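You operate a simulated robot arm through the tools that you are given. There is no shell and no other tool.

You run a simulated robot arm. Do the job below in one go: nothing can be reset, and whatever is moved stays where it is left.

TASK
Wipe off the glue smear under the handles carton with the wiping block.
Fine: slide the carton aside and back again; put the block back. What is to be rubbed or washed off counts as gone when no trace of it is left.

It is judged by the outcome, as a careful person would: the job done as asked, and still so three seconds after it is handed in. It fails if anything else is knocked over, pushed out of place, dropped, spilled or broken.

THE ROBOT
A 7-joint arm with a two-finger parallel gripper, fixed in place. Base frame: the origin is at the foot of the arm, x ahead of it, y to its left, z up. Units: mm, rad, N and s.
Its first joint turns from -2.601 to 2.601 rad. Payload 3.43 kg.
Tool frame: the origin (TCP) lies between the finger pads and is the grasp point; the fingertips stand 30 mm ahead of it; z points along the fingers, y is the line along which they close. Largest opening 94 mm; finger width 28, thickness 10; the body of the gripper, 50 by 96 mm, starts 55 mm behind the TCP.
Orientation is that of the tool frame in the base frame, as [roll, pitch, yaw] about the fixed x, y, z axes, in that order (R = Rz(yaw) Ry(pitch) Rx(roll)). With the fingers straight down and closing along the base's y, the tool's x points along the base's -x, its y along +y and its z along -z.

THE INTERFACE
- The arm moves only by the tool step_arm. Its argument "deltas" is text: rows parted by semicolons, each of 7 numbers parted by spaces: the finger opening in mm, from 0 to 94, then the shift along the tool's x, y, z in mm, then the turn, a rotation vector about the tool's x, y, z in rad. In form: jaw dx dy dz wx wy wz; .... A call has 1 to 20 rows; each row shifts and turns the commanded pose from where the row before left it, along the tool's axes as they then stand. A row lasts 0.2 s, in which the tool goes at most 50 mm and 0.15 rad; a call with a longer step from one row to the next is refused whole, and so is a gripper value outside its range. A pose out of reach is approached as far as the arm can. The call stops where the force on the tool passes 90 N (or 10 N more than at its start, if that is more) or the arm is blocked; 0.2 s more then pass. The fingers move at their own pace (about 45 mm/s each) and stop on an object; they squeeze with about 28 N. The grip force told is the motor's: it shows also when the fingers shut on nothing. Time passes only in rows, and 0.2 s behind the last, so rows that do not move let the fingers close. It gives the time, the measured TCP pose, the force on the tool (base axes), the opening and the grip force at its end, in the units of the frame above (readings bear some noise), with the torque about the TCP (base axes, N m) and any sound that the robot's microphone picked up.
- Cameras (640 x 400 px; columns grow to the right, rows downward): "scene" is fixed at [404.8, 503.3, 1423.2]; the picture's right is [0.85, -0.53, 0.00], its down [-0.49, -0.77, -0.41] and it looks along [0.22, 0.34, -0.91] (base axes); focal length 214 px, centre (320, 200). "wrist" rides on the gripper at [76, 14, -103] in the tool frame; the picture's right is [-0.18, 0.98, 0.00], its down [-0.75, -0.14, -0.64] and it looks along [-0.63, -0.12, 0.77] (tool axes); focal length 243 px, centre (320, 200). There is no depth. A picture from a camera that has moved, and an enlarged one, comes with that camera's place and axes in the base frame and with its lens. The place of the scene camera against the robot may be out by one fixed shift of up to 12 mm in any direction.
- get_image(camera): a new picture of that camera. No time passes.
- close_up(camera, box): a new picture of the part [left, top, right, bottom] of that camera's present view, enlarged. No time passes.
- hand_in(): hands the job in; it is judged then, once.

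Places have to be worked out from the pictures, the camera data and where the tool is seen. Open the gripper and draw the arm clear of the work before you hand the job in, unless the task says otherwise.

The tools are called after ">>>" as name(argument=value, ...) on one line, values as JSON. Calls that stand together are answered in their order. step_arm: Moves the arm, as the interface text tells. Its arguments: {"type":"object","properties":{"deltas":{"type":"string"}},"required":["deltas"]} The other tools are called the same way: get_image (camera) takes a picture; close_up (camera, box) takes an enlarged picture of a part of a camera's view; hand_in () hands the job in.

At the start:

```text
time: 0.0
tool_pos: [134.2, 812.2, 1073.3]
tcp_rot: [-3.141, 0.0, -3.142]
contact_force: [-0.2, 0.4, 0.3]
ft_torque: [0.01, -0.02, -0.01]
finger_gap: 94.0
grip_force: 0.1
```

scene: 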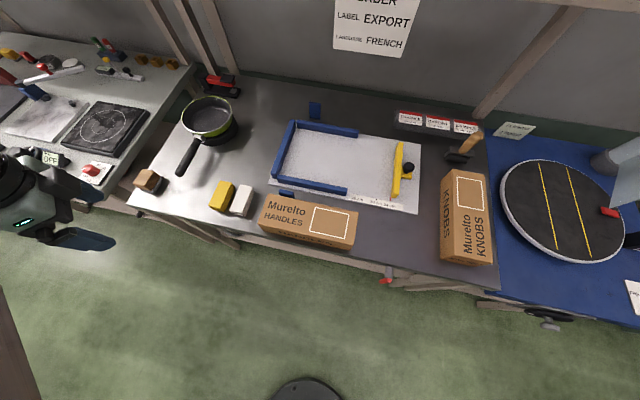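
wrist: 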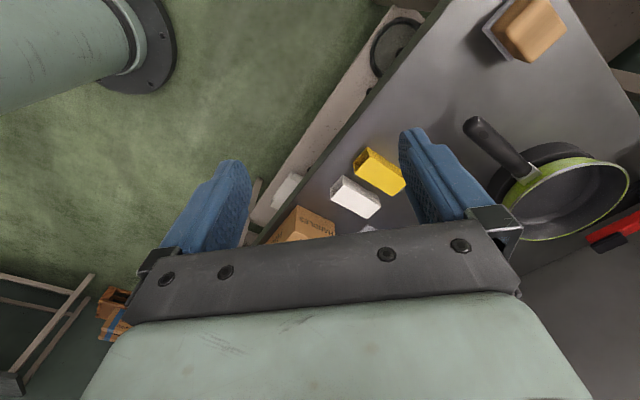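

The scene shows a bench with a handles carton, a knobs carton, a tan block at the left end, and yellow/white boxes. I'll look closer before moving.

>>> close_up(camera="scene", box=[120, 140, 380, 280])

>>> close_up(camera="scene", box=[360, 90, 560, 290])

>>> close_up(camera="wrist", box=[240, 0, 640, 260])

>>> close_up(camera="scene", box=[180, 60, 330, 150])

```text
2.46 times, centred on (250, 210) of scene
camera zoom: at [404.8, 503.3, 1423.2], right [0.85, -0.53, 0.0], down [-0.49, -0.77, -0.41], along [0.22, 0.34, -0.91], focal length 528 px, centre (492, 175)
```

zoom: 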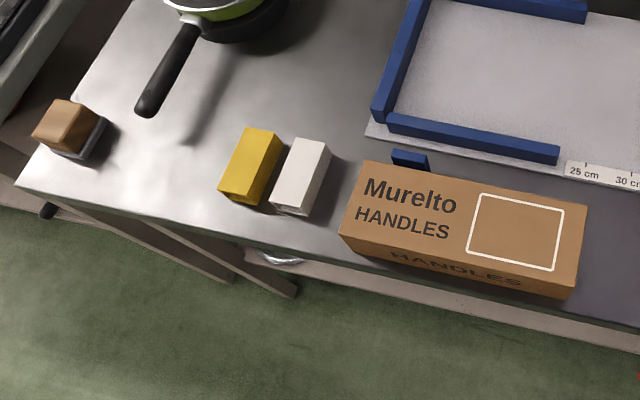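

```text
2.00 times, centred on (460, 190) of scene
camera zoom: at [404.8, 503.3, 1423.2], right [0.85, -0.53, 0.0], down [-0.49, -0.77, -0.41], along [0.22, 0.34, -0.91], focal length 429 px, centre (40, 220)
```

zoom: 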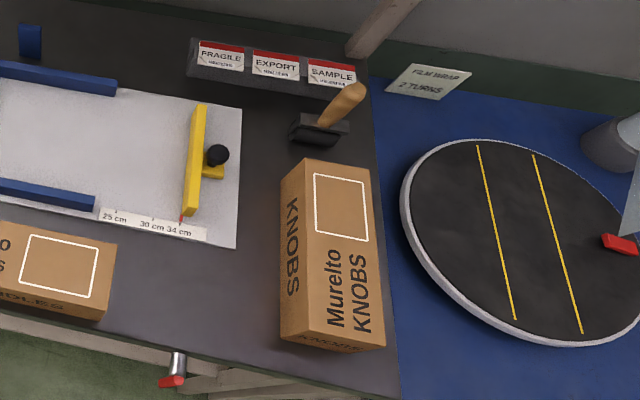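

```text
1.54 times, centred on (440, 130) of wrist
camera zoom: at [57.9, 826.5, 1174.9], right [0.18, 0.98, 0.0], down [0.75, -0.14, 0.64], along [0.63, -0.12, -0.77], focal length 373 px, centre (135, 308)
```

zoom: 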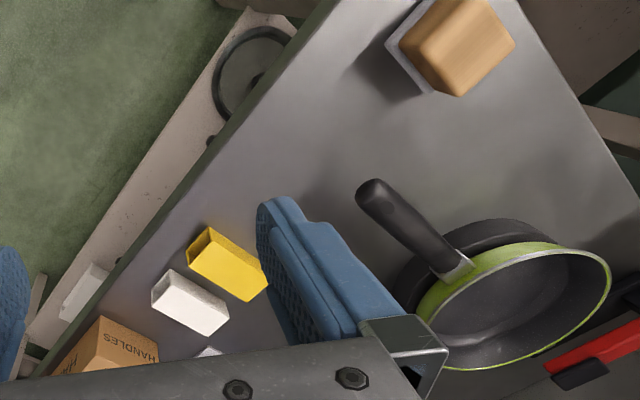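

```text
4.27 times, centred on (255, 105) of scene
camera zoom: at [404.8, 503.3, 1423.2], right [0.85, -0.53, 0.0], down [-0.49, -0.77, -0.41], along [0.22, 0.34, -0.91], focal length 915 px, centre (597, 605)
```

zoom: 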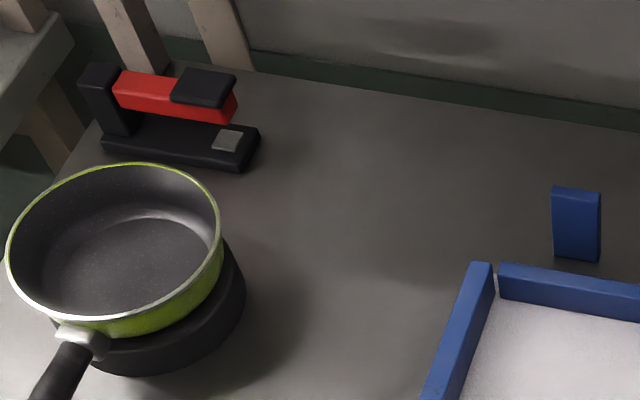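

The tan block with a grey sole at the left end of the bench looks like the wiping block (roughly x 132, y 1053, z 840). I'll turn the wrist 90° in place, high above the bench, to aim the wrist camera outward at it.

>>> step_arm(deltas="94 0 0 0 0 0 -0.15; 94 0 0 0 0 0 -0.15; 94 0 0 0 0 0 -0.15; 94 0 0 0 0 0 -0.15; 94 0 0 0 0 0 -0.15; 94 0 0 0 0 0 -0.15; 94 0 0 0 0 0 -0.15; 94 0 0 0 0 0 -0.15; 94 0 0 0 0 0 -0.15; 94 0 0 0 0 0 -0.15")

>>> get_image(camera="wrist")

>>> get_image(camera="scene")

```text
time: 2.2
tool_pos: [133.4, 812.2, 1073.0]
tcp_rot: [-3.141, 0.0, -1.639]
contact_force: [0.8, -0.9, 0.4]
ft_torque: [-0.02, -0.01, -0.01]
finger_gap: 94.2
grip_force: 0.0
```

```text
taken
camera wrist: at [114.4, 736.9, 1174.6], right [-0.97, 0.25, 0.0], down [0.19, 0.74, 0.64], along [0.16, 0.62, -0.77], focal length 243 px, centre (320, 200)
```

wrist: 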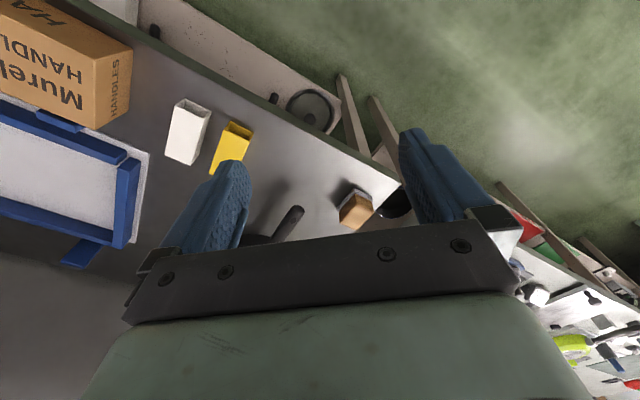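

```text
taken
```

scene: 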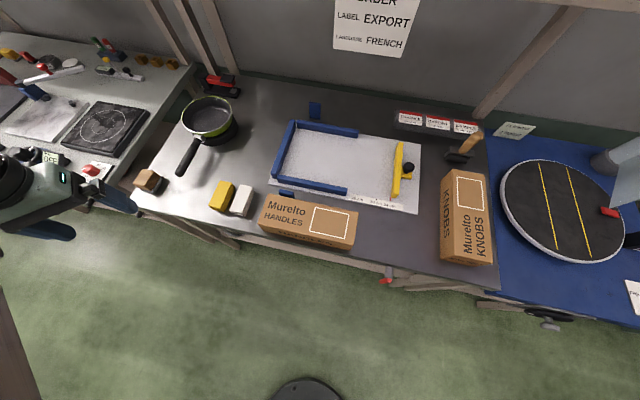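

The block shows near image (355,208) of the wrist view, close to the bench's end corner. I'll enlarge that and the sleeves by the carton to identify which item is the wiping block.

>>> close_up(camera="wrist", box=[280, 140, 440, 240])

>>> close_up(camera="wrist", box=[0, 0, 260, 200])

>>> close_up(camera="scene", box=[120, 150, 260, 230])

>>> close_up(camera="scene", box=[240, 170, 380, 270])

```text
4.00 times, centred on (360, 190) of wrist
camera zoom: at [114.4, 736.9, 1174.6], right [-0.97, 0.25, 0.0], down [0.19, 0.74, 0.64], along [0.16, 0.62, -0.77], focal length 970 px, centre (160, 240)
```

zoom: 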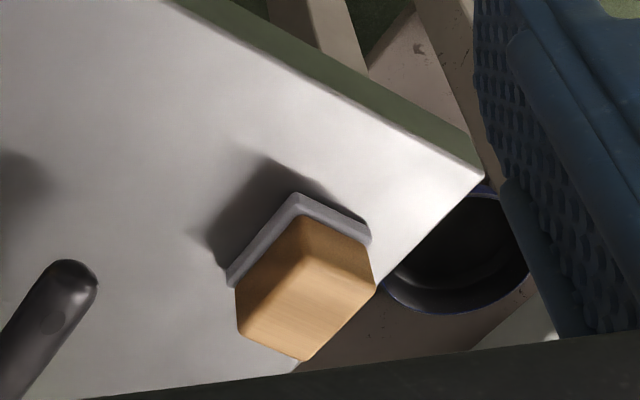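

```text
2.00 times, centred on (130, 100) of wrist
camera zoom: at [114.4, 736.9, 1174.6], right [-0.97, 0.25, 0.0], down [0.19, 0.74, 0.64], along [0.16, 0.62, -0.77], focal length 485 px, centre (700, 400)
```

zoom: 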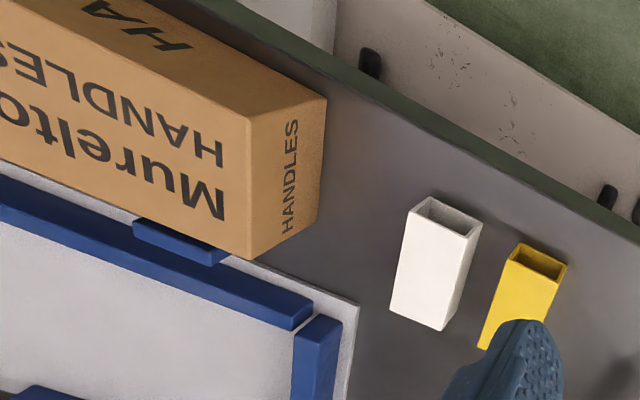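

```text
4.57 times, centred on (190, 190) of scene
camera zoom: at [404.8, 503.3, 1423.2], right [0.85, -0.53, 0.0], down [-0.49, -0.77, -0.41], along [0.22, 0.34, -0.91], focal length 980 px, centre (914, 246)
```

zoom: 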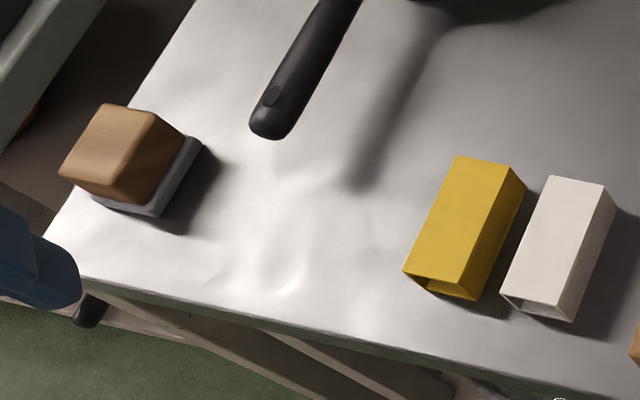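

```text
4.00 times, centred on (310, 220) of scene
camera zoom: at [404.8, 503.3, 1423.2], right [0.85, -0.53, 0.0], down [-0.49, -0.77, -0.41], along [0.22, 0.34, -0.91], focal length 858 px, centre (360, 120)
```

zoom: 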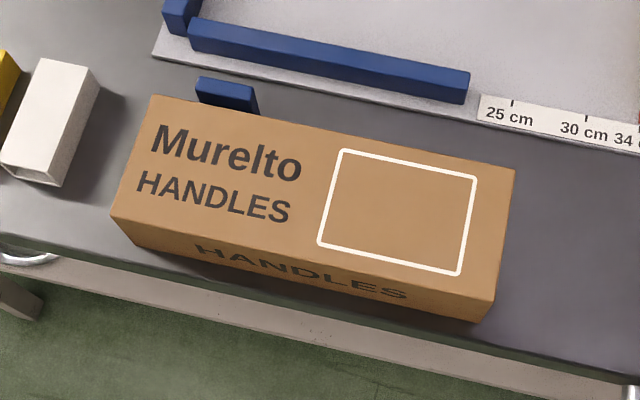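

The tan wooden block on a grey pad is clearly the wiping block (bench top ≈ z 800, bench turned 45°, front edge running along (0.71,-0.71)). Next I turn the tool so that it closes across the carton's short side (yaw ≈ 135°), staying high.

>>> step_arm(deltas="94 0 0 0 0 0 0.15; 94 0 0 0 0 0 0.15; 94 0 0 0 0 0 0.15; 94 0 0 0 0 0 0.15; 94 0 0 0 0 0 0.15; 94 0 0 0 0 0 0.15; 94 0 0 0 0 0 0.15; 94 0 0 0 0 0 0.15; 94 0 0 0 0 0 0.15; 94 0 0 0 0 0 0.15; 94 0 0 0 0 0 0.15; 94 0 0 0 0 0 0.15; 94 0 0 0 0 0 0.15; 94 0 0 0 0 0 0.15; 94 0 0 0 0 0 0.15; 94 0 0 0 0 0 0.038")

>>> step_arm(deltas="94 -38.3 21.7 0 0 0 0; 94 -38.3 21.7 0 0 0 0; 94 -38.3 21.7 0 0 0 0; 94 -38.3 21.7 0 0 0 0; 94 -38.3 21.7 0 0 0 0; 94 -38.3 21.7 0 0 0 0; 94 -38.3 21.7 0 0 0 0; 94 0 0 0 0 0 0")

>>> get_image(camera="wrist")

```text
time: 5.6
tool_pos: [134.7, 812.1, 1072.7]
tcp_rot: [3.142, 0.0, 2.353]
contact_force: [-0.6, 0.0, -0.7]
ft_torque: [-0.01, 0.01, 0.02]
finger_gap: 94.0
grip_force: 0.0
```

```text
time: 7.4
tool_pos: [430.2, 729.3, 1074.0]
tcp_rot: [3.141, 0.0, 2.356]
contact_force: [1.4, 0.0, 0.0]
ft_torque: [0.05, 0.08, -0.02]
finger_gap: 94.2
grip_force: 0.0
```

```text
taken
camera wrist: at [386.6, 793.0, 1177.0], right [0.83, 0.56, 0.0], down [0.43, -0.63, 0.64], along [0.36, -0.53, -0.77], focal length 243 px, centre (320, 200)
```

wrist: 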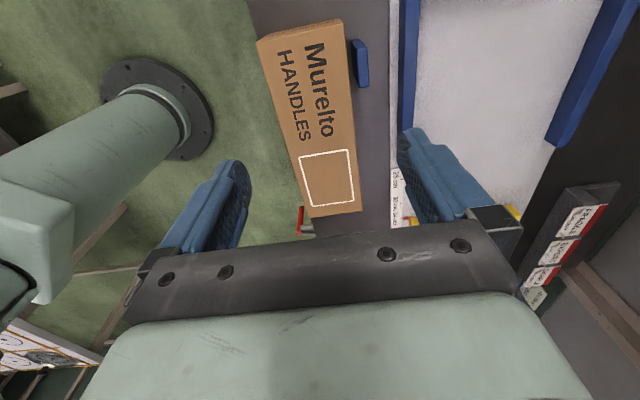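

The carton now sits between the fingers in the wrist view. I'll enlarge it to measure its corners and what lies beside it.

>>> close_up(camera="wrist", box=[230, 0, 430, 125])

>>> close_up(camera="wrist", box=[230, 110, 430, 235])

```text
3.20 times, centred on (330, 62) of wrist
camera zoom: at [386.6, 793.0, 1177.0], right [0.83, 0.56, 0.0], down [0.43, -0.63, 0.64], along [0.36, -0.53, -0.77], focal length 776 px, centre (288, 640)
```

zoom: 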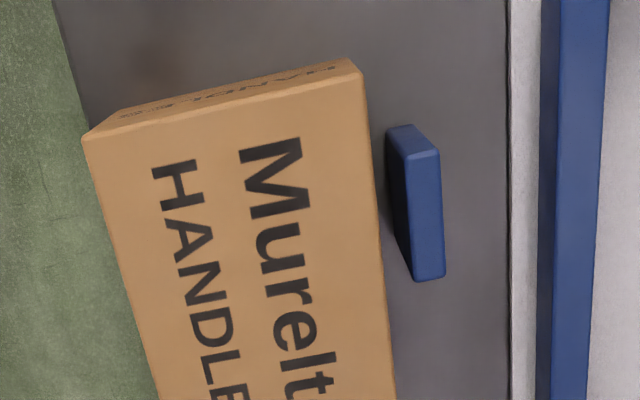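

```text
3.20 times, centred on (330, 172) of wrist
camera zoom: at [386.6, 793.0, 1177.0], right [0.83, 0.56, 0.0], down [0.43, -0.63, 0.64], along [0.36, -0.53, -0.77], focal length 776 px, centre (288, 288)
```

zoom: 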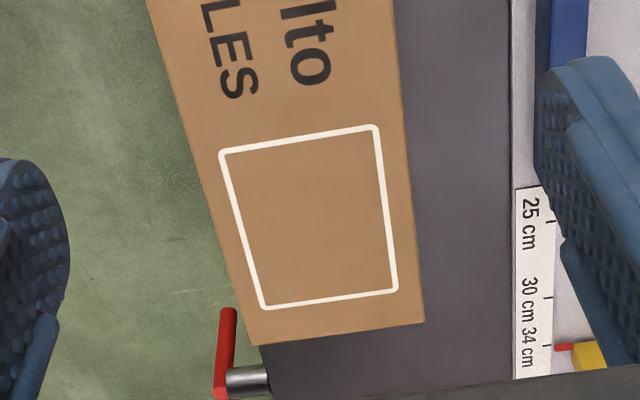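

The carton measures about 259 × 92 mm, spanning u ≈ −265…−5 along the bench and n ≈ 762…855 across, too wide to grip with certainty, so I'll push it. A faint brownish spot shows left of the carton; I'll enlarge it.

>>> close_up(camera="wrist", box=[240, 0, 340, 50])

>>> close_up(camera="scene", box=[220, 170, 300, 260])

>>> close_up(camera="scene", box=[330, 190, 450, 290])

```text
6.40 times, centred on (290, 25) of wrist
camera zoom: at [386.6, 793.0, 1177.0], right [0.83, 0.56, 0.0], down [0.43, -0.63, 0.64], along [0.36, -0.53, -0.77], focal length 1553 px, centre (512, 1320)
```

zoom: 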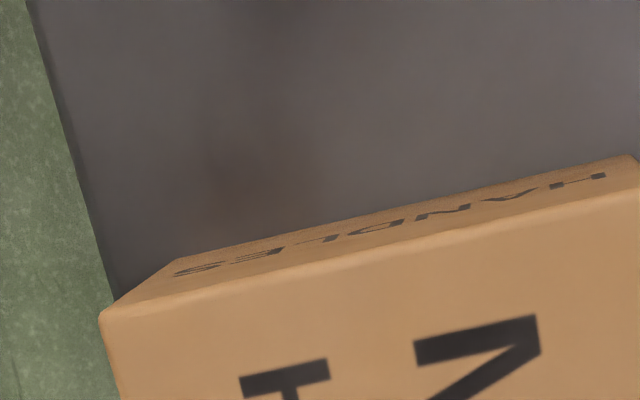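

```text
4.44 times, centred on (260, 215) of scene
camera zoom: at [404.8, 503.3, 1423.2], right [0.85, -0.53, 0.0], down [-0.49, -0.77, -0.41], along [0.22, 0.34, -0.91], focal length 953 px, centre (587, 133)
```

zoom: 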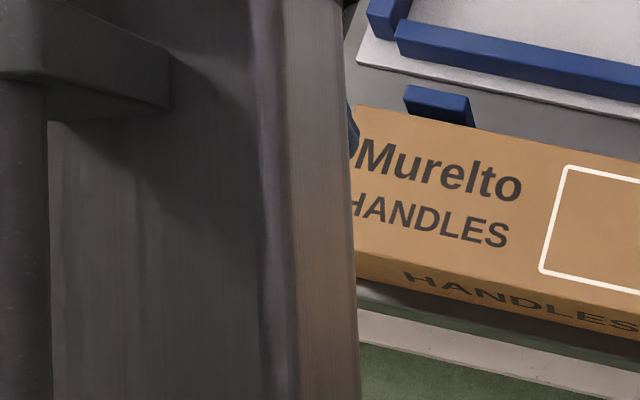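

```text
4.00 times, centred on (390, 240) of scene
camera zoom: at [404.8, 503.3, 1423.2], right [0.85, -0.53, 0.0], down [-0.49, -0.77, -0.41], along [0.22, 0.34, -0.91], focal length 858 px, centre (40, 40)
```

zoom: 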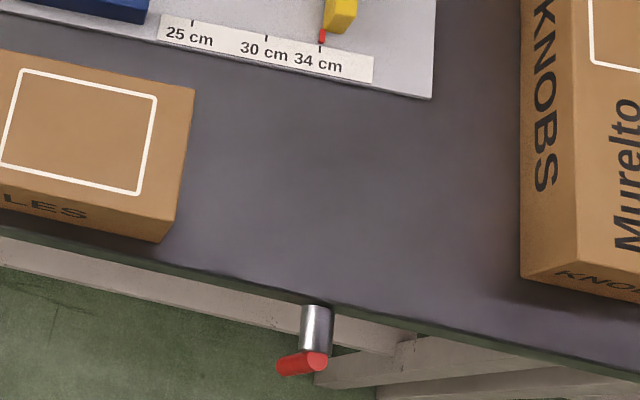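

The spot is just the carton's reflection in the glossy bench. I'll move left of the carton's end (u ≈ −295, n ≈ 808), half-close the fingers to make a two-point pusher, and go down part way to check clearance to the white sleeve.

>>> step_arm(deltas="60 41.75 -6 0 0 0 0; 50 41.75 -6 0 0 0 0; 50 0 0 40 0 0 0; 50 0 0 40 0 0 0; 50 0 0 40 0 0 0; 50 0 0 40 0 0 0; 50 0 0 0 0 0 0")

>>> get_image(camera="wrist")

>>> get_image(camera="scene")

```text
time: 9.0
tool_pos: [360.9, 781.7, 911.5]
tcp_rot: [-3.141, 0.0, 2.354]
contact_force: [0.1, -0.1, -0.2]
ft_torque: [-0.02, 0.01, -0.01]
finger_gap: 50.0
grip_force: 0.2
```

```text
taken
camera wrist: at [318.0, 845.0, 1014.5], right [0.83, 0.56, 0.0], down [0.43, -0.63, 0.64], along [0.36, -0.53, -0.77], focal length 243 px, centre (320, 200)
```

wrist: 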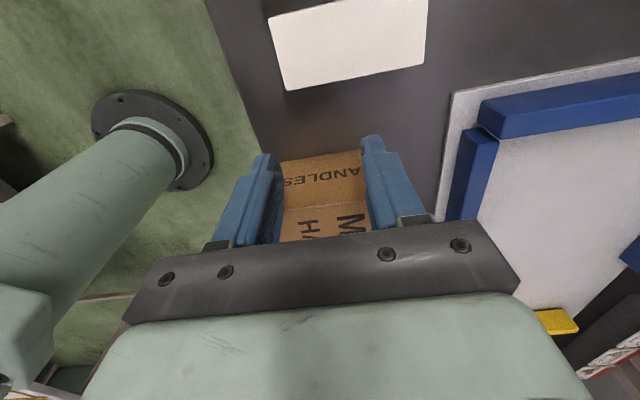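

```text
taken
```

scene: 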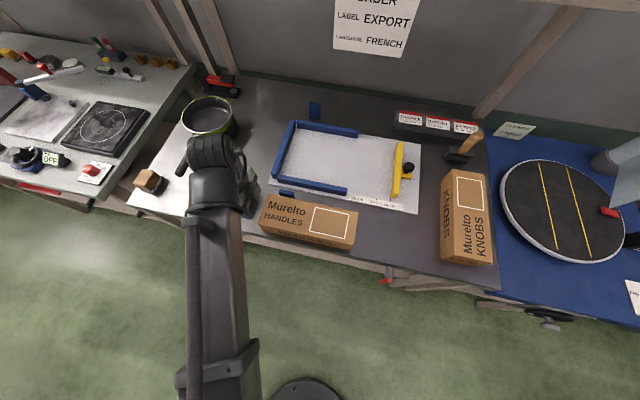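

The fingers sit centred between the white sleeve (edge u ≈ −330) and the carton end (u ≈ −265), with about 18 mm on each side. Lowering to TCP z ≈ 840.

>>> step_arm(deltas="50 0 0 35 0 0 0; 50 0 0 25 0 0 0; 50 0 0 10 0 0 0; 50 0 0 0 0 0 0")

>>> get_image(camera="wrist")

>>> close_up(camera="scene", box=[180, 140, 360, 260])

```text
time: 10.0
tool_pos: [363.0, 779.6, 850.3]
tcp_rot: [3.136, -0.001, 2.355]
contact_force: [-0.5, -3.0, 25.6]
ft_torque: [-0.85, 0.37, 0.08]
finger_gap: 50.8
grip_force: 1.4
stopped in row 4: the force on the tool passed its limit at 95 N (the readings are from after the stop); the commanded pose is now the measured one
```

```text
taken
camera wrist: at [318.0, 844.2, 952.8], right [0.83, 0.56, 0.0], down [0.43, -0.64, 0.64], along [0.36, -0.53, -0.77], focal length 243 px, centre (320, 200)
```

wrist: 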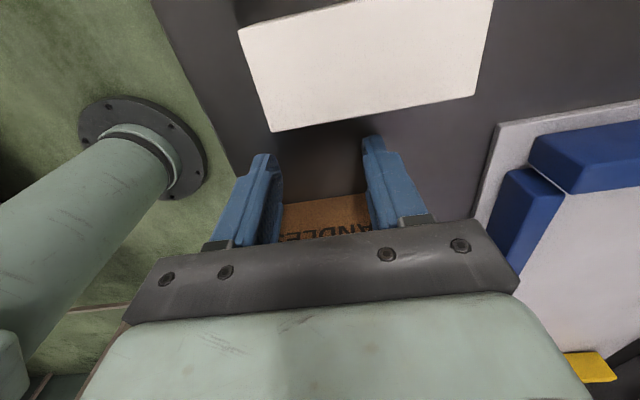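

```text
3.33 times, centred on (270, 200) of scene
camera zoom: at [404.8, 503.3, 1423.2], right [0.85, -0.53, 0.0], down [-0.49, -0.77, -0.41], along [0.22, 0.34, -0.91], focal length 715 px, centre (487, 200)
```

zoom: 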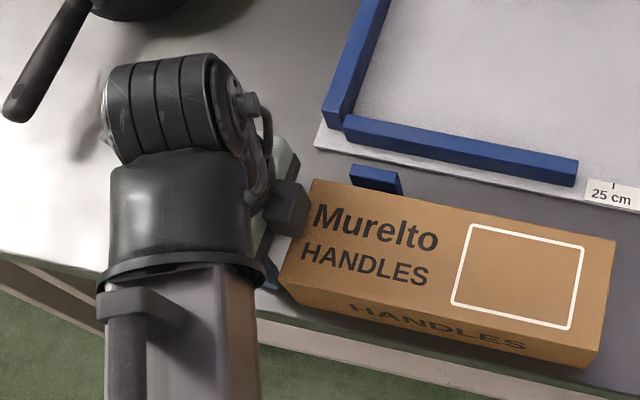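

The fingertips met the bench at TCP z ≈ 850, so the bench top is at about z 820, and the carton is then about 249 × 88 × 67 mm. I lift 8 mm and begin a slow push of the carton along +u.

>>> step_arm(deltas="50 0 0 -8 0.005 0 0; 50 0 0 0 0 0 0; 50 -8 0 0 0 0 0; 50 -8 0 0 0 0 0; 50 -8 0 0 0 0 0; 50 -8 0 0 0 0 0; 50 -8 0 0 0 0 0")

>>> get_image(camera="wrist")

>>> close_up(camera="scene", box=[180, 140, 360, 260])

```text
time: 11.6
tool_pos: [389.5, 751.6, 856.0]
tcp_rot: [-3.14, -0.002, 2.354]
contact_force: [-0.5, 1.2, 0.1]
ft_torque: [-0.01, -0.05, 0.0]
finger_gap: 50.0
grip_force: 0.0
```

```text
taken
camera wrist: at [346.0, 816.3, 958.3], right [0.83, 0.56, 0.0], down [0.43, -0.63, 0.64], along [0.36, -0.53, -0.77], focal length 243 px, centre (320, 200)
```

wrist: 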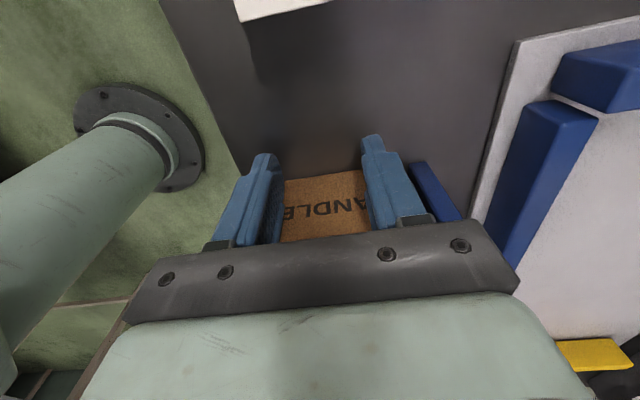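

```text
3.33 times, centred on (270, 200) of scene
camera zoom: at [404.8, 503.3, 1423.2], right [0.85, -0.53, 0.0], down [-0.49, -0.77, -0.41], along [0.22, 0.34, -0.91], focal length 715 px, centre (487, 200)
```

zoom: 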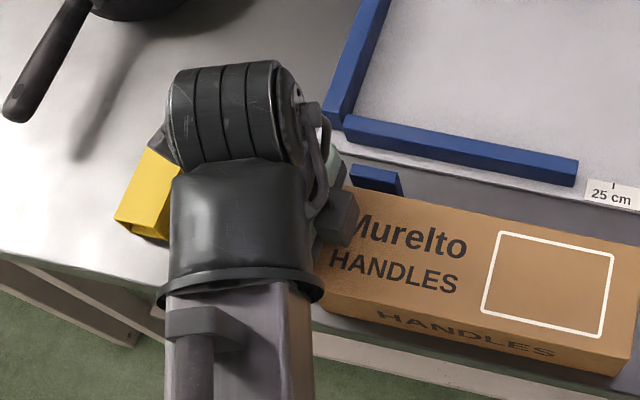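

The carton moves freely ahead of the fingers (about 24 mm so far, only ~1 N of force). Continuing the push by about 175 mm.

>>> step_arm(deltas="50 -9.7 0 0 0 0 0; 50 -9.7 0 0 0 0 0; 50 -9.7 0 0 0 0 0; 50 -9.7 0 0 0 0 0; 50 -9.7 0 0 0 0 0; 50 -9.7 0 0 0 0 0; 50 -9.7 0 0 0 0 0; 50 -9.7 0 0 0 0 0; 50 -9.7 0 0 0 0 0; 50 -9.7 0 0 0 0 0; 50 -9.7 0 0 0 0 0; 50 -9.7 0 0 0 0 0; 50 -9.7 0 0 0 0 0; 50 -9.7 0 0 0 0 0; 50 -9.7 0 0 0 0 0; 50 -9.7 0 0 0 0 0; 50 -9.7 0 0 0 0 0; 50 -9.7 0 0 0 0 0")

>>> get_image(camera="wrist")

>>> get_image(camera="scene")

```text
time: 15.4
tool_pos: [513.1, 628.9, 855.1]
tcp_rot: [-3.139, -0.002, 2.353]
contact_force: [-0.6, 0.3, -0.6]
ft_torque: [-0.02, -0.03, -0.02]
finger_gap: 50.1
grip_force: 0.0
```

```text
taken
camera wrist: at [469.7, 692.8, 957.9], right [0.83, 0.56, 0.0], down [0.43, -0.63, 0.64], along [0.36, -0.53, -0.77], focal length 243 px, centre (320, 200)
```

wrist: 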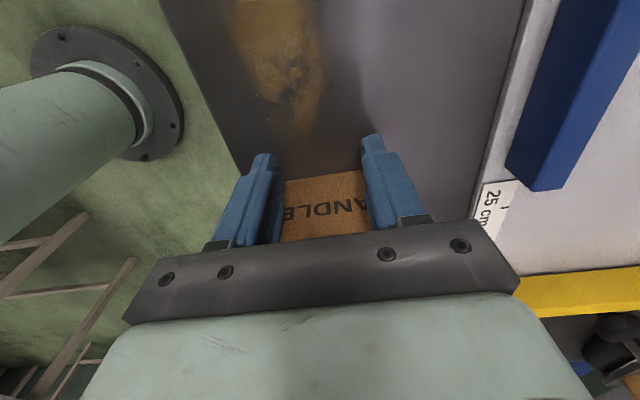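

```text
taken
```

scene: 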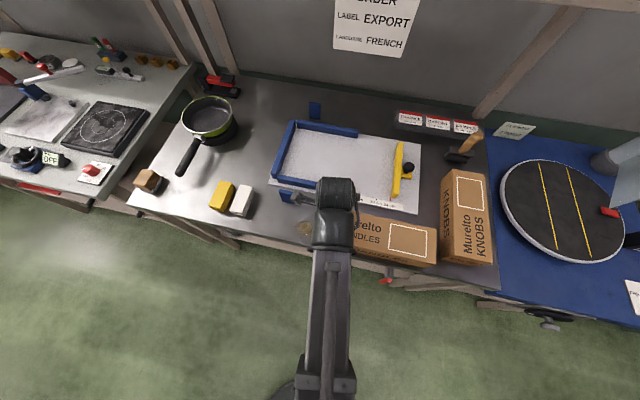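

The carton is aside and an amber smear is exposed behind the fingers. I'll zoom in to check the gap to the KNOBS carton before doing anything else.

>>> close_up(camera="scene", box=[350, 160, 510, 280])

>>> close_up(camera="wrist", box=[180, 0, 400, 150])

>>> close_up(camera="scene", box=[230, 170, 350, 260])

```text
3.33 times, centred on (430, 220) of scene
camera zoom: at [404.8, 503.3, 1423.2], right [0.85, -0.53, 0.0], down [-0.49, -0.77, -0.41], along [0.22, 0.34, -0.91], focal length 715 px, centre (-47, 133)
```

zoom: 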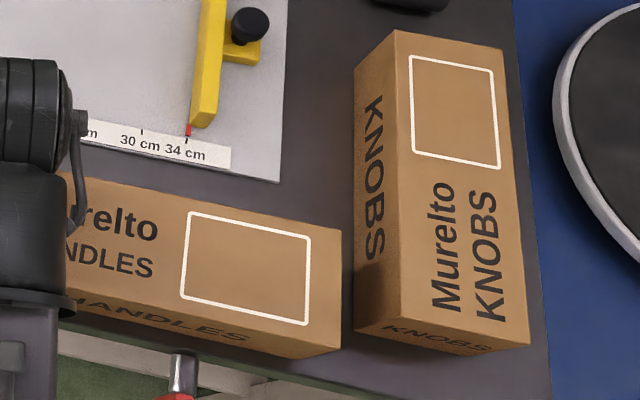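

```text
2.67 times, centred on (290, 75) of wrist
camera zoom: at [469.7, 692.8, 957.9], right [0.83, 0.56, 0.0], down [0.43, -0.63, 0.64], along [0.36, -0.53, -0.77], focal length 647 px, centre (400, 533)
```

zoom: 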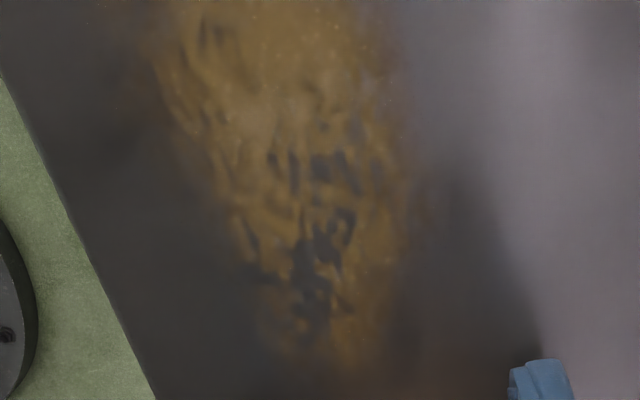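

```text
4.44 times, centred on (290, 215) of scene
camera zoom: at [404.8, 503.3, 1423.2], right [0.85, -0.53, 0.0], down [-0.49, -0.77, -0.41], along [0.22, 0.34, -0.91], focal length 953 px, centre (453, 133)
```

zoom: 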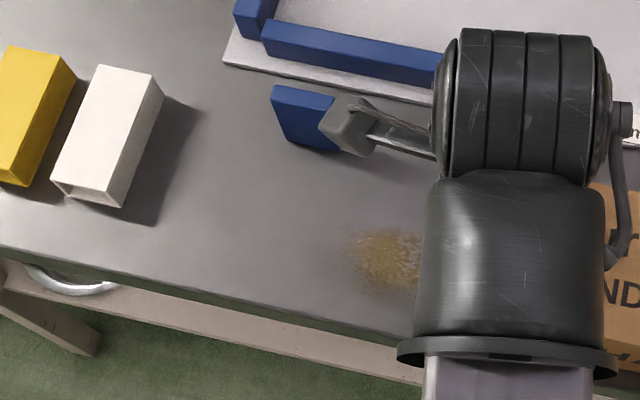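

The carton stopped ~15–20 mm short of KNOBS, and the smear spans roughly u −185…−95, n 775…825, all uncovered it seems. I back off, rise, and look at the whole smear from the left.

>>> step_arm(deltas="50 10 0 0 0 0 0; 50 10 0 0 0 0 0; 50 0 0 -40 0 0 0; 50 0 0 -40 0 0 0; 50 0 0 -40 0 0 0; 50 40 0 -30 0 0 0; 50 40 0 0 0 0 0; 50 40 0 0 0 0 0; 50 0 0 0 0 0 0")

>>> get_image(camera="wrist")

>>> get_image(camera="scene")

```text
time: 17.4
tool_pos: [414.1, 730.9, 1005.4]
tcp_rot: [-3.14, -0.002, 2.356]
contact_force: [-1.1, -0.8, -0.2]
ft_torque: [0.0, -0.02, 0.03]
finger_gap: 49.6
grip_force: 0.0
```

```text
taken
camera wrist: at [370.5, 794.9, 1107.9], right [0.83, 0.56, 0.0], down [0.43, -0.63, 0.64], along [0.36, -0.53, -0.77], focal length 243 px, centre (320, 200)
```

wrist: 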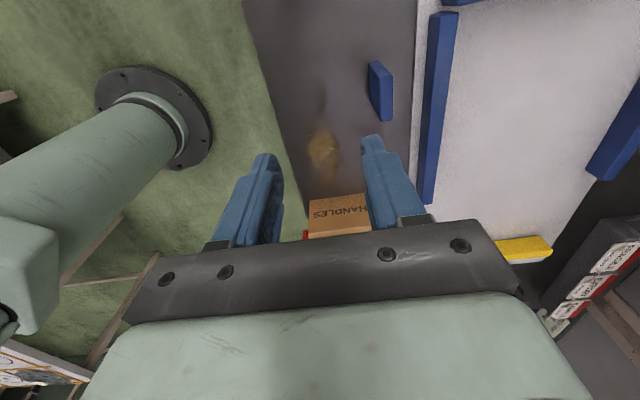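

```text
taken
```

scene: 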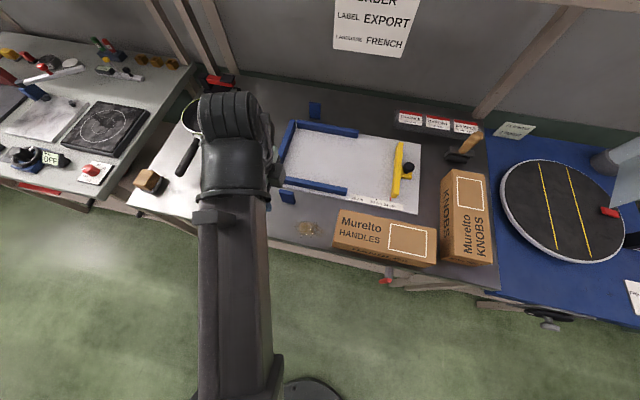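

>>> close_up(camera="wrist", box=[240, 60, 420, 240])

>>> close_up(camera="scene", box=[270, 190, 370, 270])

```text
2.22 times, centred on (330, 150) of wrist
camera zoom: at [370.5, 794.9, 1107.9], right [0.83, 0.56, 0.0], down [0.43, -0.63, 0.64], along [0.36, -0.53, -0.77], focal length 539 px, centre (298, 311)
```

zoom: 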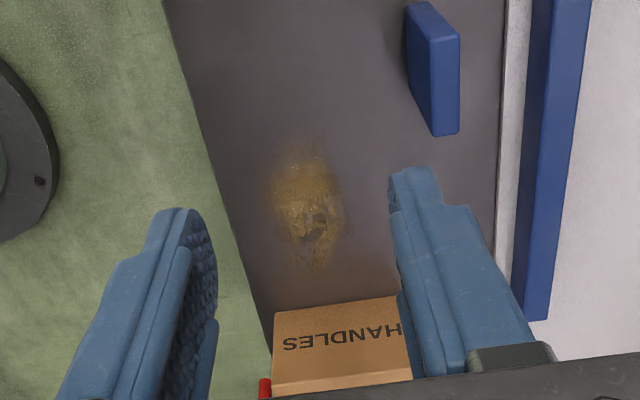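

```text
5.00 times, centred on (320, 230) of scene
camera zoom: at [404.8, 503.3, 1423.2], right [0.85, -0.53, 0.0], down [-0.49, -0.77, -0.41], along [0.22, 0.34, -0.91], focal length 1072 px, centre (320, 50)
```

zoom: 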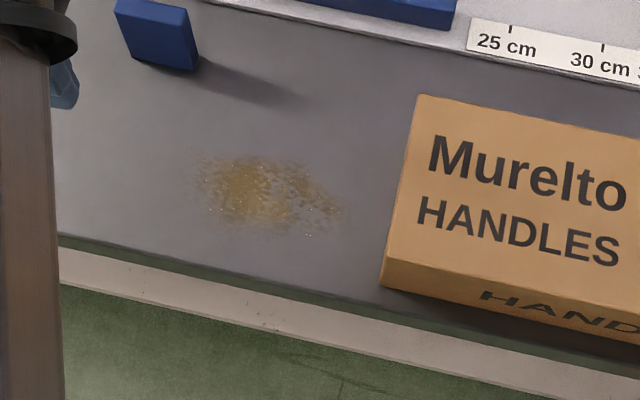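

The smear is fully exposed: u ≈ −187…−92, n ≈ 776…828, clear of the carton (left end now at u ≈ −68). Now I turn the tool to yaw −135° and travel high to the wiping block, estimated at u ≈ −651, n ≈ 829.

>>> step_arm(deltas="94 0 0 0 0 0 -0.15; 94 0 0 0 0 0 -0.15; 94 0 0 0 0 0 -0.15; 94 0 0 0 0 0 -0.15; 94 0 0 0 0 0 -0.15; 94 0 0 0 0 0 -0.15; 94 0 0 0 0 0 -0.15; 94 0 0 0 0 0 -0.15; 94 0 0 0 0 0 -0.15; 94 0 0 0 0 0 -0.15; 94 0 0 0 0 0 -0.071")

>>> step_arm(deltas="94 11 42.7 0 0 0 0; 94 11 42.7 0 0 0 0; 94 11 42.7 0 0 0 0; 94 11 42.7 0 0 0 0; 94 11 42.7 0 0 0 0; 94 11 42.7 0 0 0 0; 94 11 42.7 0 0 0 0; 94 11 42.7 0 0 0 0; 94 11 42.7 0 0 0 0; 94 11 42.7 0 0 0 0; 94 0 0 0 0 0 0")

>>> get_image(camera="wrist")

>>> get_image(camera="scene")

```text
time: 19.8
tool_pos: [414.7, 728.5, 1005.6]
tcp_rot: [-3.142, -0.002, -2.356]
contact_force: [-0.7, 0.4, 0.8]
ft_torque: [-0.01, -0.02, 0.04]
finger_gap: 94.0
grip_force: 0.1
```

```text
time: 22.2
tool_pos: [34.4, 954.3, 1005.9]
tcp_rot: [3.139, -0.002, -2.36]
contact_force: [0.8, -0.5, 0.0]
ft_torque: [0.02, 0.0, -0.03]
finger_gap: 93.9
grip_force: 0.0
```

```text
taken
camera wrist: at [-29.3, 910.7, 1107.7], right [-0.56, 0.83, 0.0], down [0.64, 0.43, 0.64], along [0.53, 0.36, -0.77], focal length 243 px, centre (320, 200)
```

wrist: 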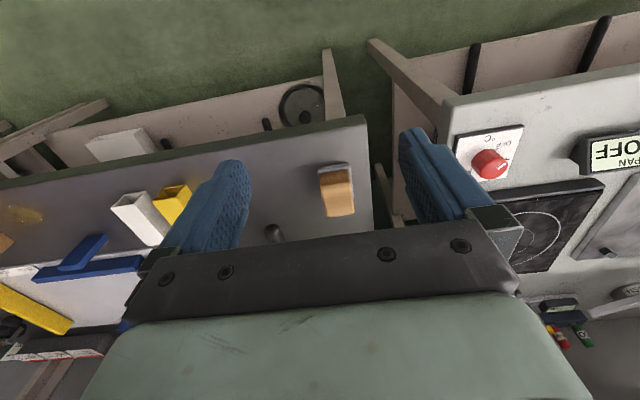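

```text
taken
```

scene: 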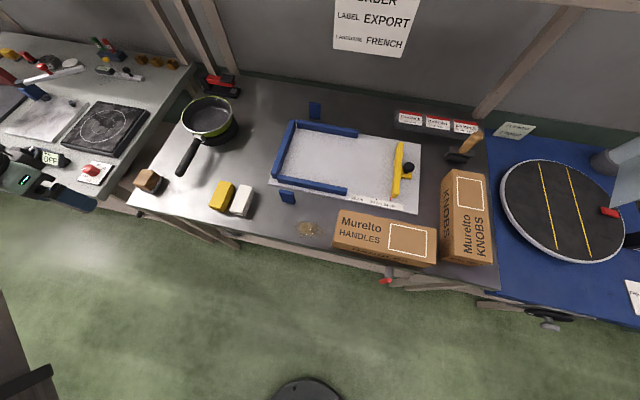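

The block is visible between the fingers near (335,190). I'll enlarge it to get its corners and size.

>>> close_up(camera="wrist", box=[270, 110, 430, 230])

```text
3.33 times, centred on (350, 170) of wrist
camera zoom: at [-29.3, 910.7, 1107.7], right [-0.56, 0.83, 0.0], down [0.64, 0.43, 0.64], along [0.53, 0.36, -0.77], focal length 809 px, centre (220, 300)
```

zoom: 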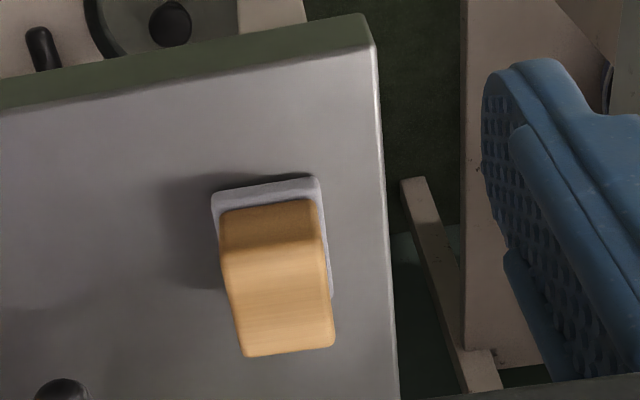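

Block measured: pad ≈ 43 × 60 mm, wood ≈ 38 × 50 mm, centre u ≈ −651, n ≈ 830, top z ≈ 864. It lies at radius ~1055, so I tilt the tool outward 0.45 rad (about the closing axis) and go to a pre-grasp point 100 mm back along the tool axis.

>>> step_arm(deltas="80 0 0 0 0 -0.15 0; 70 0 0 0 0 -0.15 0; 70 0 0 0 0 -0.15 0; 70 -26.6 0.3 45 0 0 0; 70 -26.6 0.4 45 0 0 0; 70 0 0 0 0 0 0; 70 0 0 0 0 0 0")

>>> get_image(camera="wrist")

>>> close_up(camera="scene", box=[80, 120, 240, 240])

```text
refused: row 4 steps farther than a row can; nothing moved
```

```text
taken
camera wrist: at [-29.3, 910.7, 1107.7], right [-0.56, 0.83, 0.0], down [0.64, 0.43, 0.64], along [0.53, 0.36, -0.77], focal length 243 px, centre (320, 200)
```

wrist: 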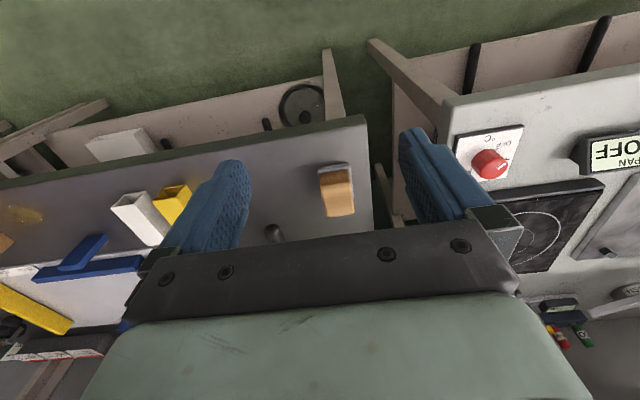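

```text
3.33 times, centred on (160, 180) of scene
camera zoom: at [404.8, 503.3, 1423.2], right [0.85, -0.53, 0.0], down [-0.49, -0.77, -0.41], along [0.22, 0.34, -0.91], focal length 715 px, centre (853, 267)
```

zoom: 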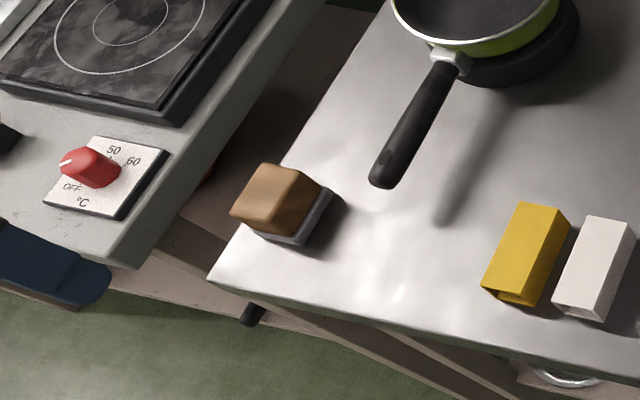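

That row was too long (52 mm), so nothing moved. I resend the same motion split into shorter rows.

>>> step_arm(deltas="80 0 0 0 0 -0.15 0; 70 0 0 0 0 -0.15 0; 70 0 0 0 0 -0.15 0; 70 -17.8 0.2 30 0 0 0; 70 -17.8 0.2 30 0 0 0; 70 -17.7 0.3 30 0 0 0; 70 0 0 0 0 0 0; 70 0 0 0 0 0 0")

>>> get_image(camera="wrist")

>>> close_up(camera="scene", box=[80, 120, 240, 240])

```text
time: 24.0
tool_pos: [95.4, 1017.3, 948.6]
tcp_rot: [3.139, 0.449, -2.36]
contact_force: [-0.7, 0.3, -0.1]
ft_torque: [-0.03, -0.01, 0.02]
finger_gap: 70.1
grip_force: 0.1
```

```text
taken
camera wrist: at [5.1, 947.3, 1008.2], right [-0.58, 0.81, 0.08], down [0.39, 0.18, 0.91], along [0.72, 0.55, -0.42], focal length 243 px, centre (320, 200)
```

wrist: 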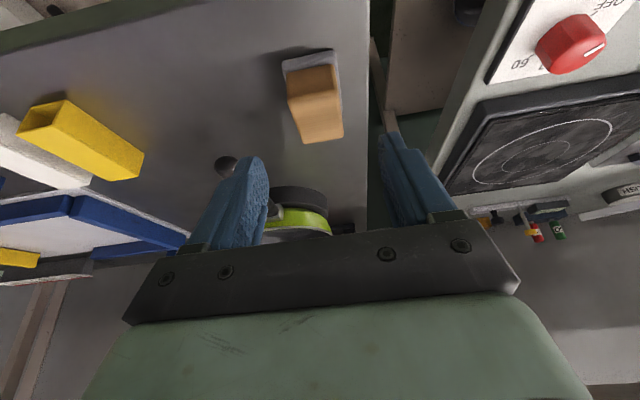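

```text
3.33 times, centred on (160, 180) of scene
camera zoom: at [404.8, 503.3, 1423.2], right [0.85, -0.53, 0.0], down [-0.49, -0.77, -0.41], along [0.22, 0.34, -0.91], focal length 715 px, centre (853, 267)
```

zoom: 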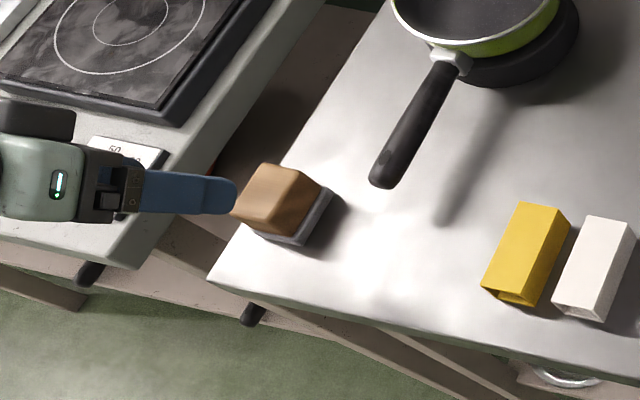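

Pose reached (u −652, n 787, z 949, tilt 0.449). I'll zoom in on the block once more to confirm lateral alignment before descending along the tool axis.

>>> close_up(camera="wrist", box=[240, 20, 420, 155])

```text
2.96 times, centred on (330, 88) of wrist
camera zoom: at [5.1, 947.3, 1008.2], right [-0.58, 0.81, 0.08], down [0.39, 0.18, 0.91], along [0.72, 0.55, -0.42], focal length 719 px, centre (290, 533)
```

zoom: 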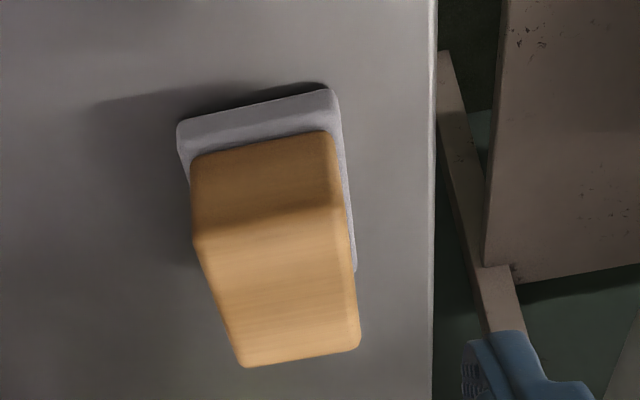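

Block centre is within 1.5 mm of the tool's mid-plane and square with it; wood top at z ≈ 864. I descend 100 mm along the tool axis to TCP z ≈ 858 (lowest fingertip corner ≈ z 825).

>>> step_arm(deltas="70 0 -1.5 35 0 0 0; 70 0 0 30 0 0 0; 70 0 0 20 0 0 0; 70 0 0 10 0 0 0; 70 0 0 5 0 0 0; 70 0 0 0 0 0 0")

>>> get_image(camera="wrist")

>>> close_up(camera="scene", box=[80, 120, 240, 240])

```text
time: 25.4
tool_pos: [128.0, 1045.6, 857.4]
tcp_rot: [3.138, 0.449, -2.361]
contact_force: [0.8, 0.3, 0.3]
ft_torque: [0.0, -0.04, -0.01]
finger_gap: 69.9
grip_force: 0.1
```

```text
taken
camera wrist: at [37.8, 976.3, 917.2], right [-0.58, 0.81, 0.08], down [0.39, 0.18, 0.91], along [0.72, 0.55, -0.42], focal length 243 px, centre (320, 200)
```

wrist: 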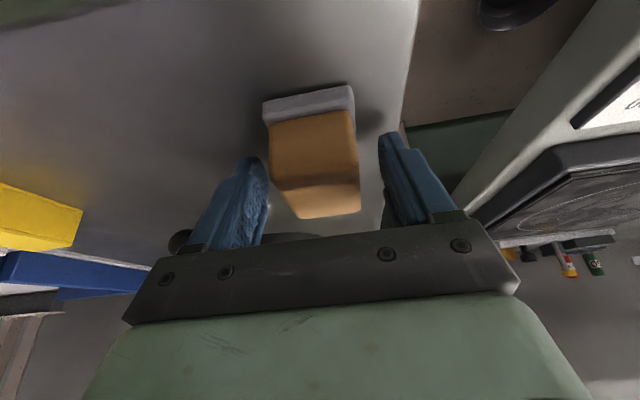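

```text
3.33 times, centred on (160, 180) of scene
camera zoom: at [404.8, 503.3, 1423.2], right [0.85, -0.53, 0.0], down [-0.49, -0.77, -0.41], along [0.22, 0.34, -0.91], focal length 715 px, centre (853, 267)
```

zoom: 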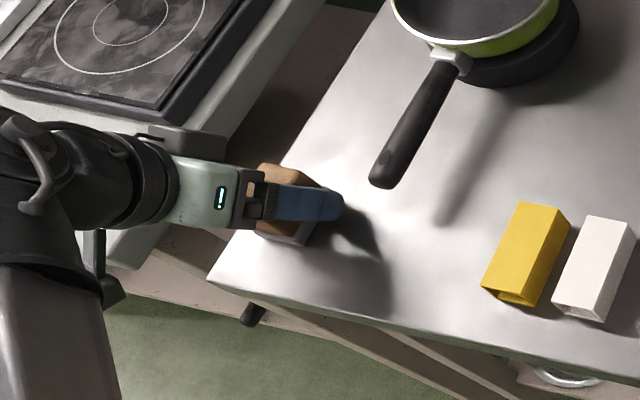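

The fingers straddle the block with room on both sides and no contact force. Closing on it.

>>> step_arm(deltas="50 0 0 0 0 0 0; 30 0 0 0 0 0 0; 0 0 0 0 0 0 0; 0 0 0 0 0 0 0; 0 0 0 0 0 0 0")

>>> get_image(camera="wrist")

```text
time: 26.6
tool_pos: [127.5, 1045.4, 858.7]
tcp_rot: [3.139, 0.448, -2.361]
contact_force: [0.2, -0.4, 0.0]
ft_torque: [0.01, 0.01, 0.01]
finger_gap: 44.2
grip_force: 28.0
```

```text
taken
camera wrist: at [37.7, 976.3, 917.3], right [-0.58, 0.81, 0.08], down [0.39, 0.18, 0.91], along [0.72, 0.55, -0.42], focal length 243 px, centre (320, 200)
```

wrist: 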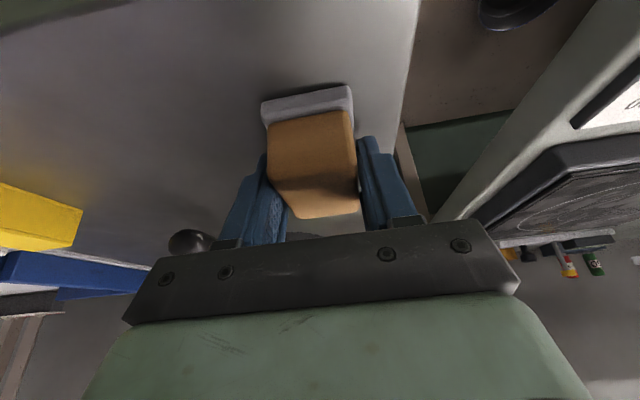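

The gap stopped at 44.2 mm, a bit wider than my wood estimate (38–39 mm), so I need to see whether the tips are on the wood or on the pad. Zooming in.

>>> close_up(camera="wrist", box=[230, 70, 430, 230])

>>> close_up(camera="scene", box=[120, 150, 200, 210])

```text
2.50 times, centred on (330, 150) of wrist
camera zoom: at [37.7, 976.3, 917.3], right [-0.58, 0.81, 0.08], down [0.39, 0.18, 0.91], along [0.72, 0.55, -0.42], focal length 606 px, centre (295, 325)
```

zoom: 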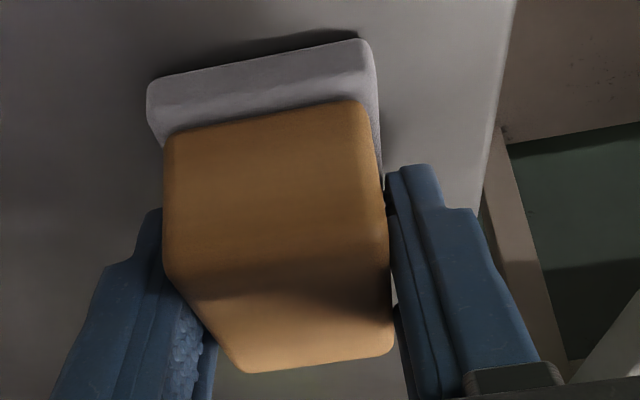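

```text
6.67 times, centred on (160, 180) of scene
camera zoom: at [404.8, 503.3, 1423.2], right [0.85, -0.53, 0.0], down [-0.49, -0.77, -0.41], along [0.22, 0.34, -0.91], focal length 1430 px, centre (1387, 333)
```

zoom: 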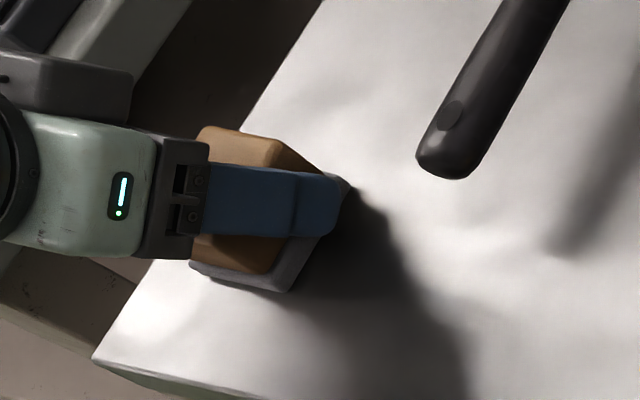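

Comparing both views, the wood is only ~38.5 mm wide with its top at z ≈ 865 and the pad (≈44 mm, top ≈ z 834) is what the tips caught. I'll open, back up 12.5 mm along the tool axis so the tips hold only the wood, and close again.

>>> step_arm(deltas="60 0 0 0 0 0 0; 70 0 0 0 0 0 0; 70 0 0 -12.5 0 0 0; 70 0 0 0 0 0 0; 40 0 0 0 0 0 0; 0 0 0 0 0 0 0; 0 0 0 0 0 0 0; 0 0 0 0 0 0 0; 0 0 0 0 0 0 0")

>>> close_up(camera="wrist", box=[230, 70, 430, 230])

>>> close_up(camera="scene", box=[120, 150, 200, 210])

```text
time: 28.6
tool_pos: [124.7, 1042.0, 869.7]
tcp_rot: [3.141, 0.448, -2.36]
contact_force: [0.3, 0.5, 1.0]
ft_torque: [-0.03, -0.03, 0.02]
finger_gap: 43.2
grip_force: 28.7
```

```text
2.50 times, centred on (330, 150) of wrist
camera zoom: at [33.9, 972.2, 928.6], right [-0.58, 0.81, 0.08], down [0.39, 0.18, 0.91], along [0.72, 0.55, -0.42], focal length 606 px, centre (295, 325)
```

zoom: 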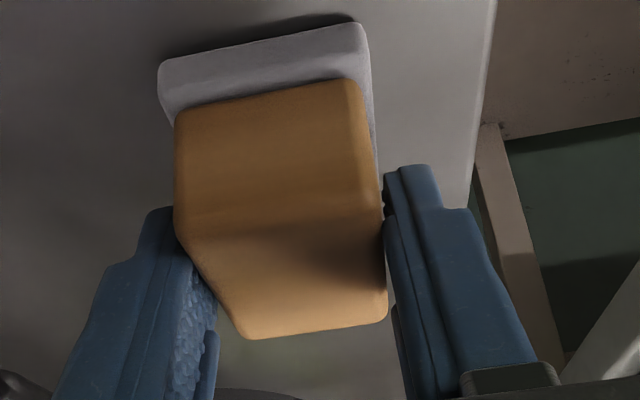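

```text
6.67 times, centred on (160, 180) of scene
camera zoom: at [404.8, 503.3, 1423.2], right [0.85, -0.53, 0.0], down [-0.49, -0.77, -0.41], along [0.22, 0.34, -0.91], focal length 1430 px, centre (1387, 333)
```

zoom: 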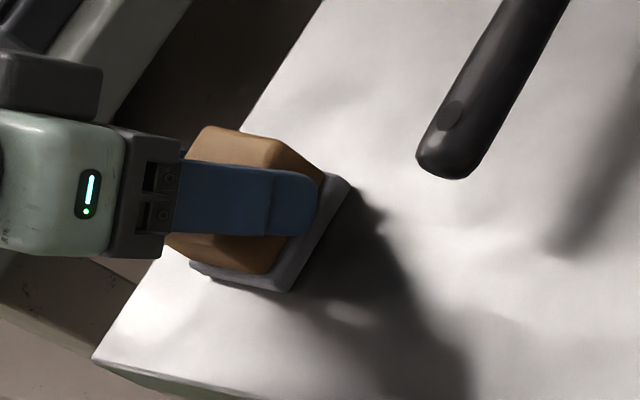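

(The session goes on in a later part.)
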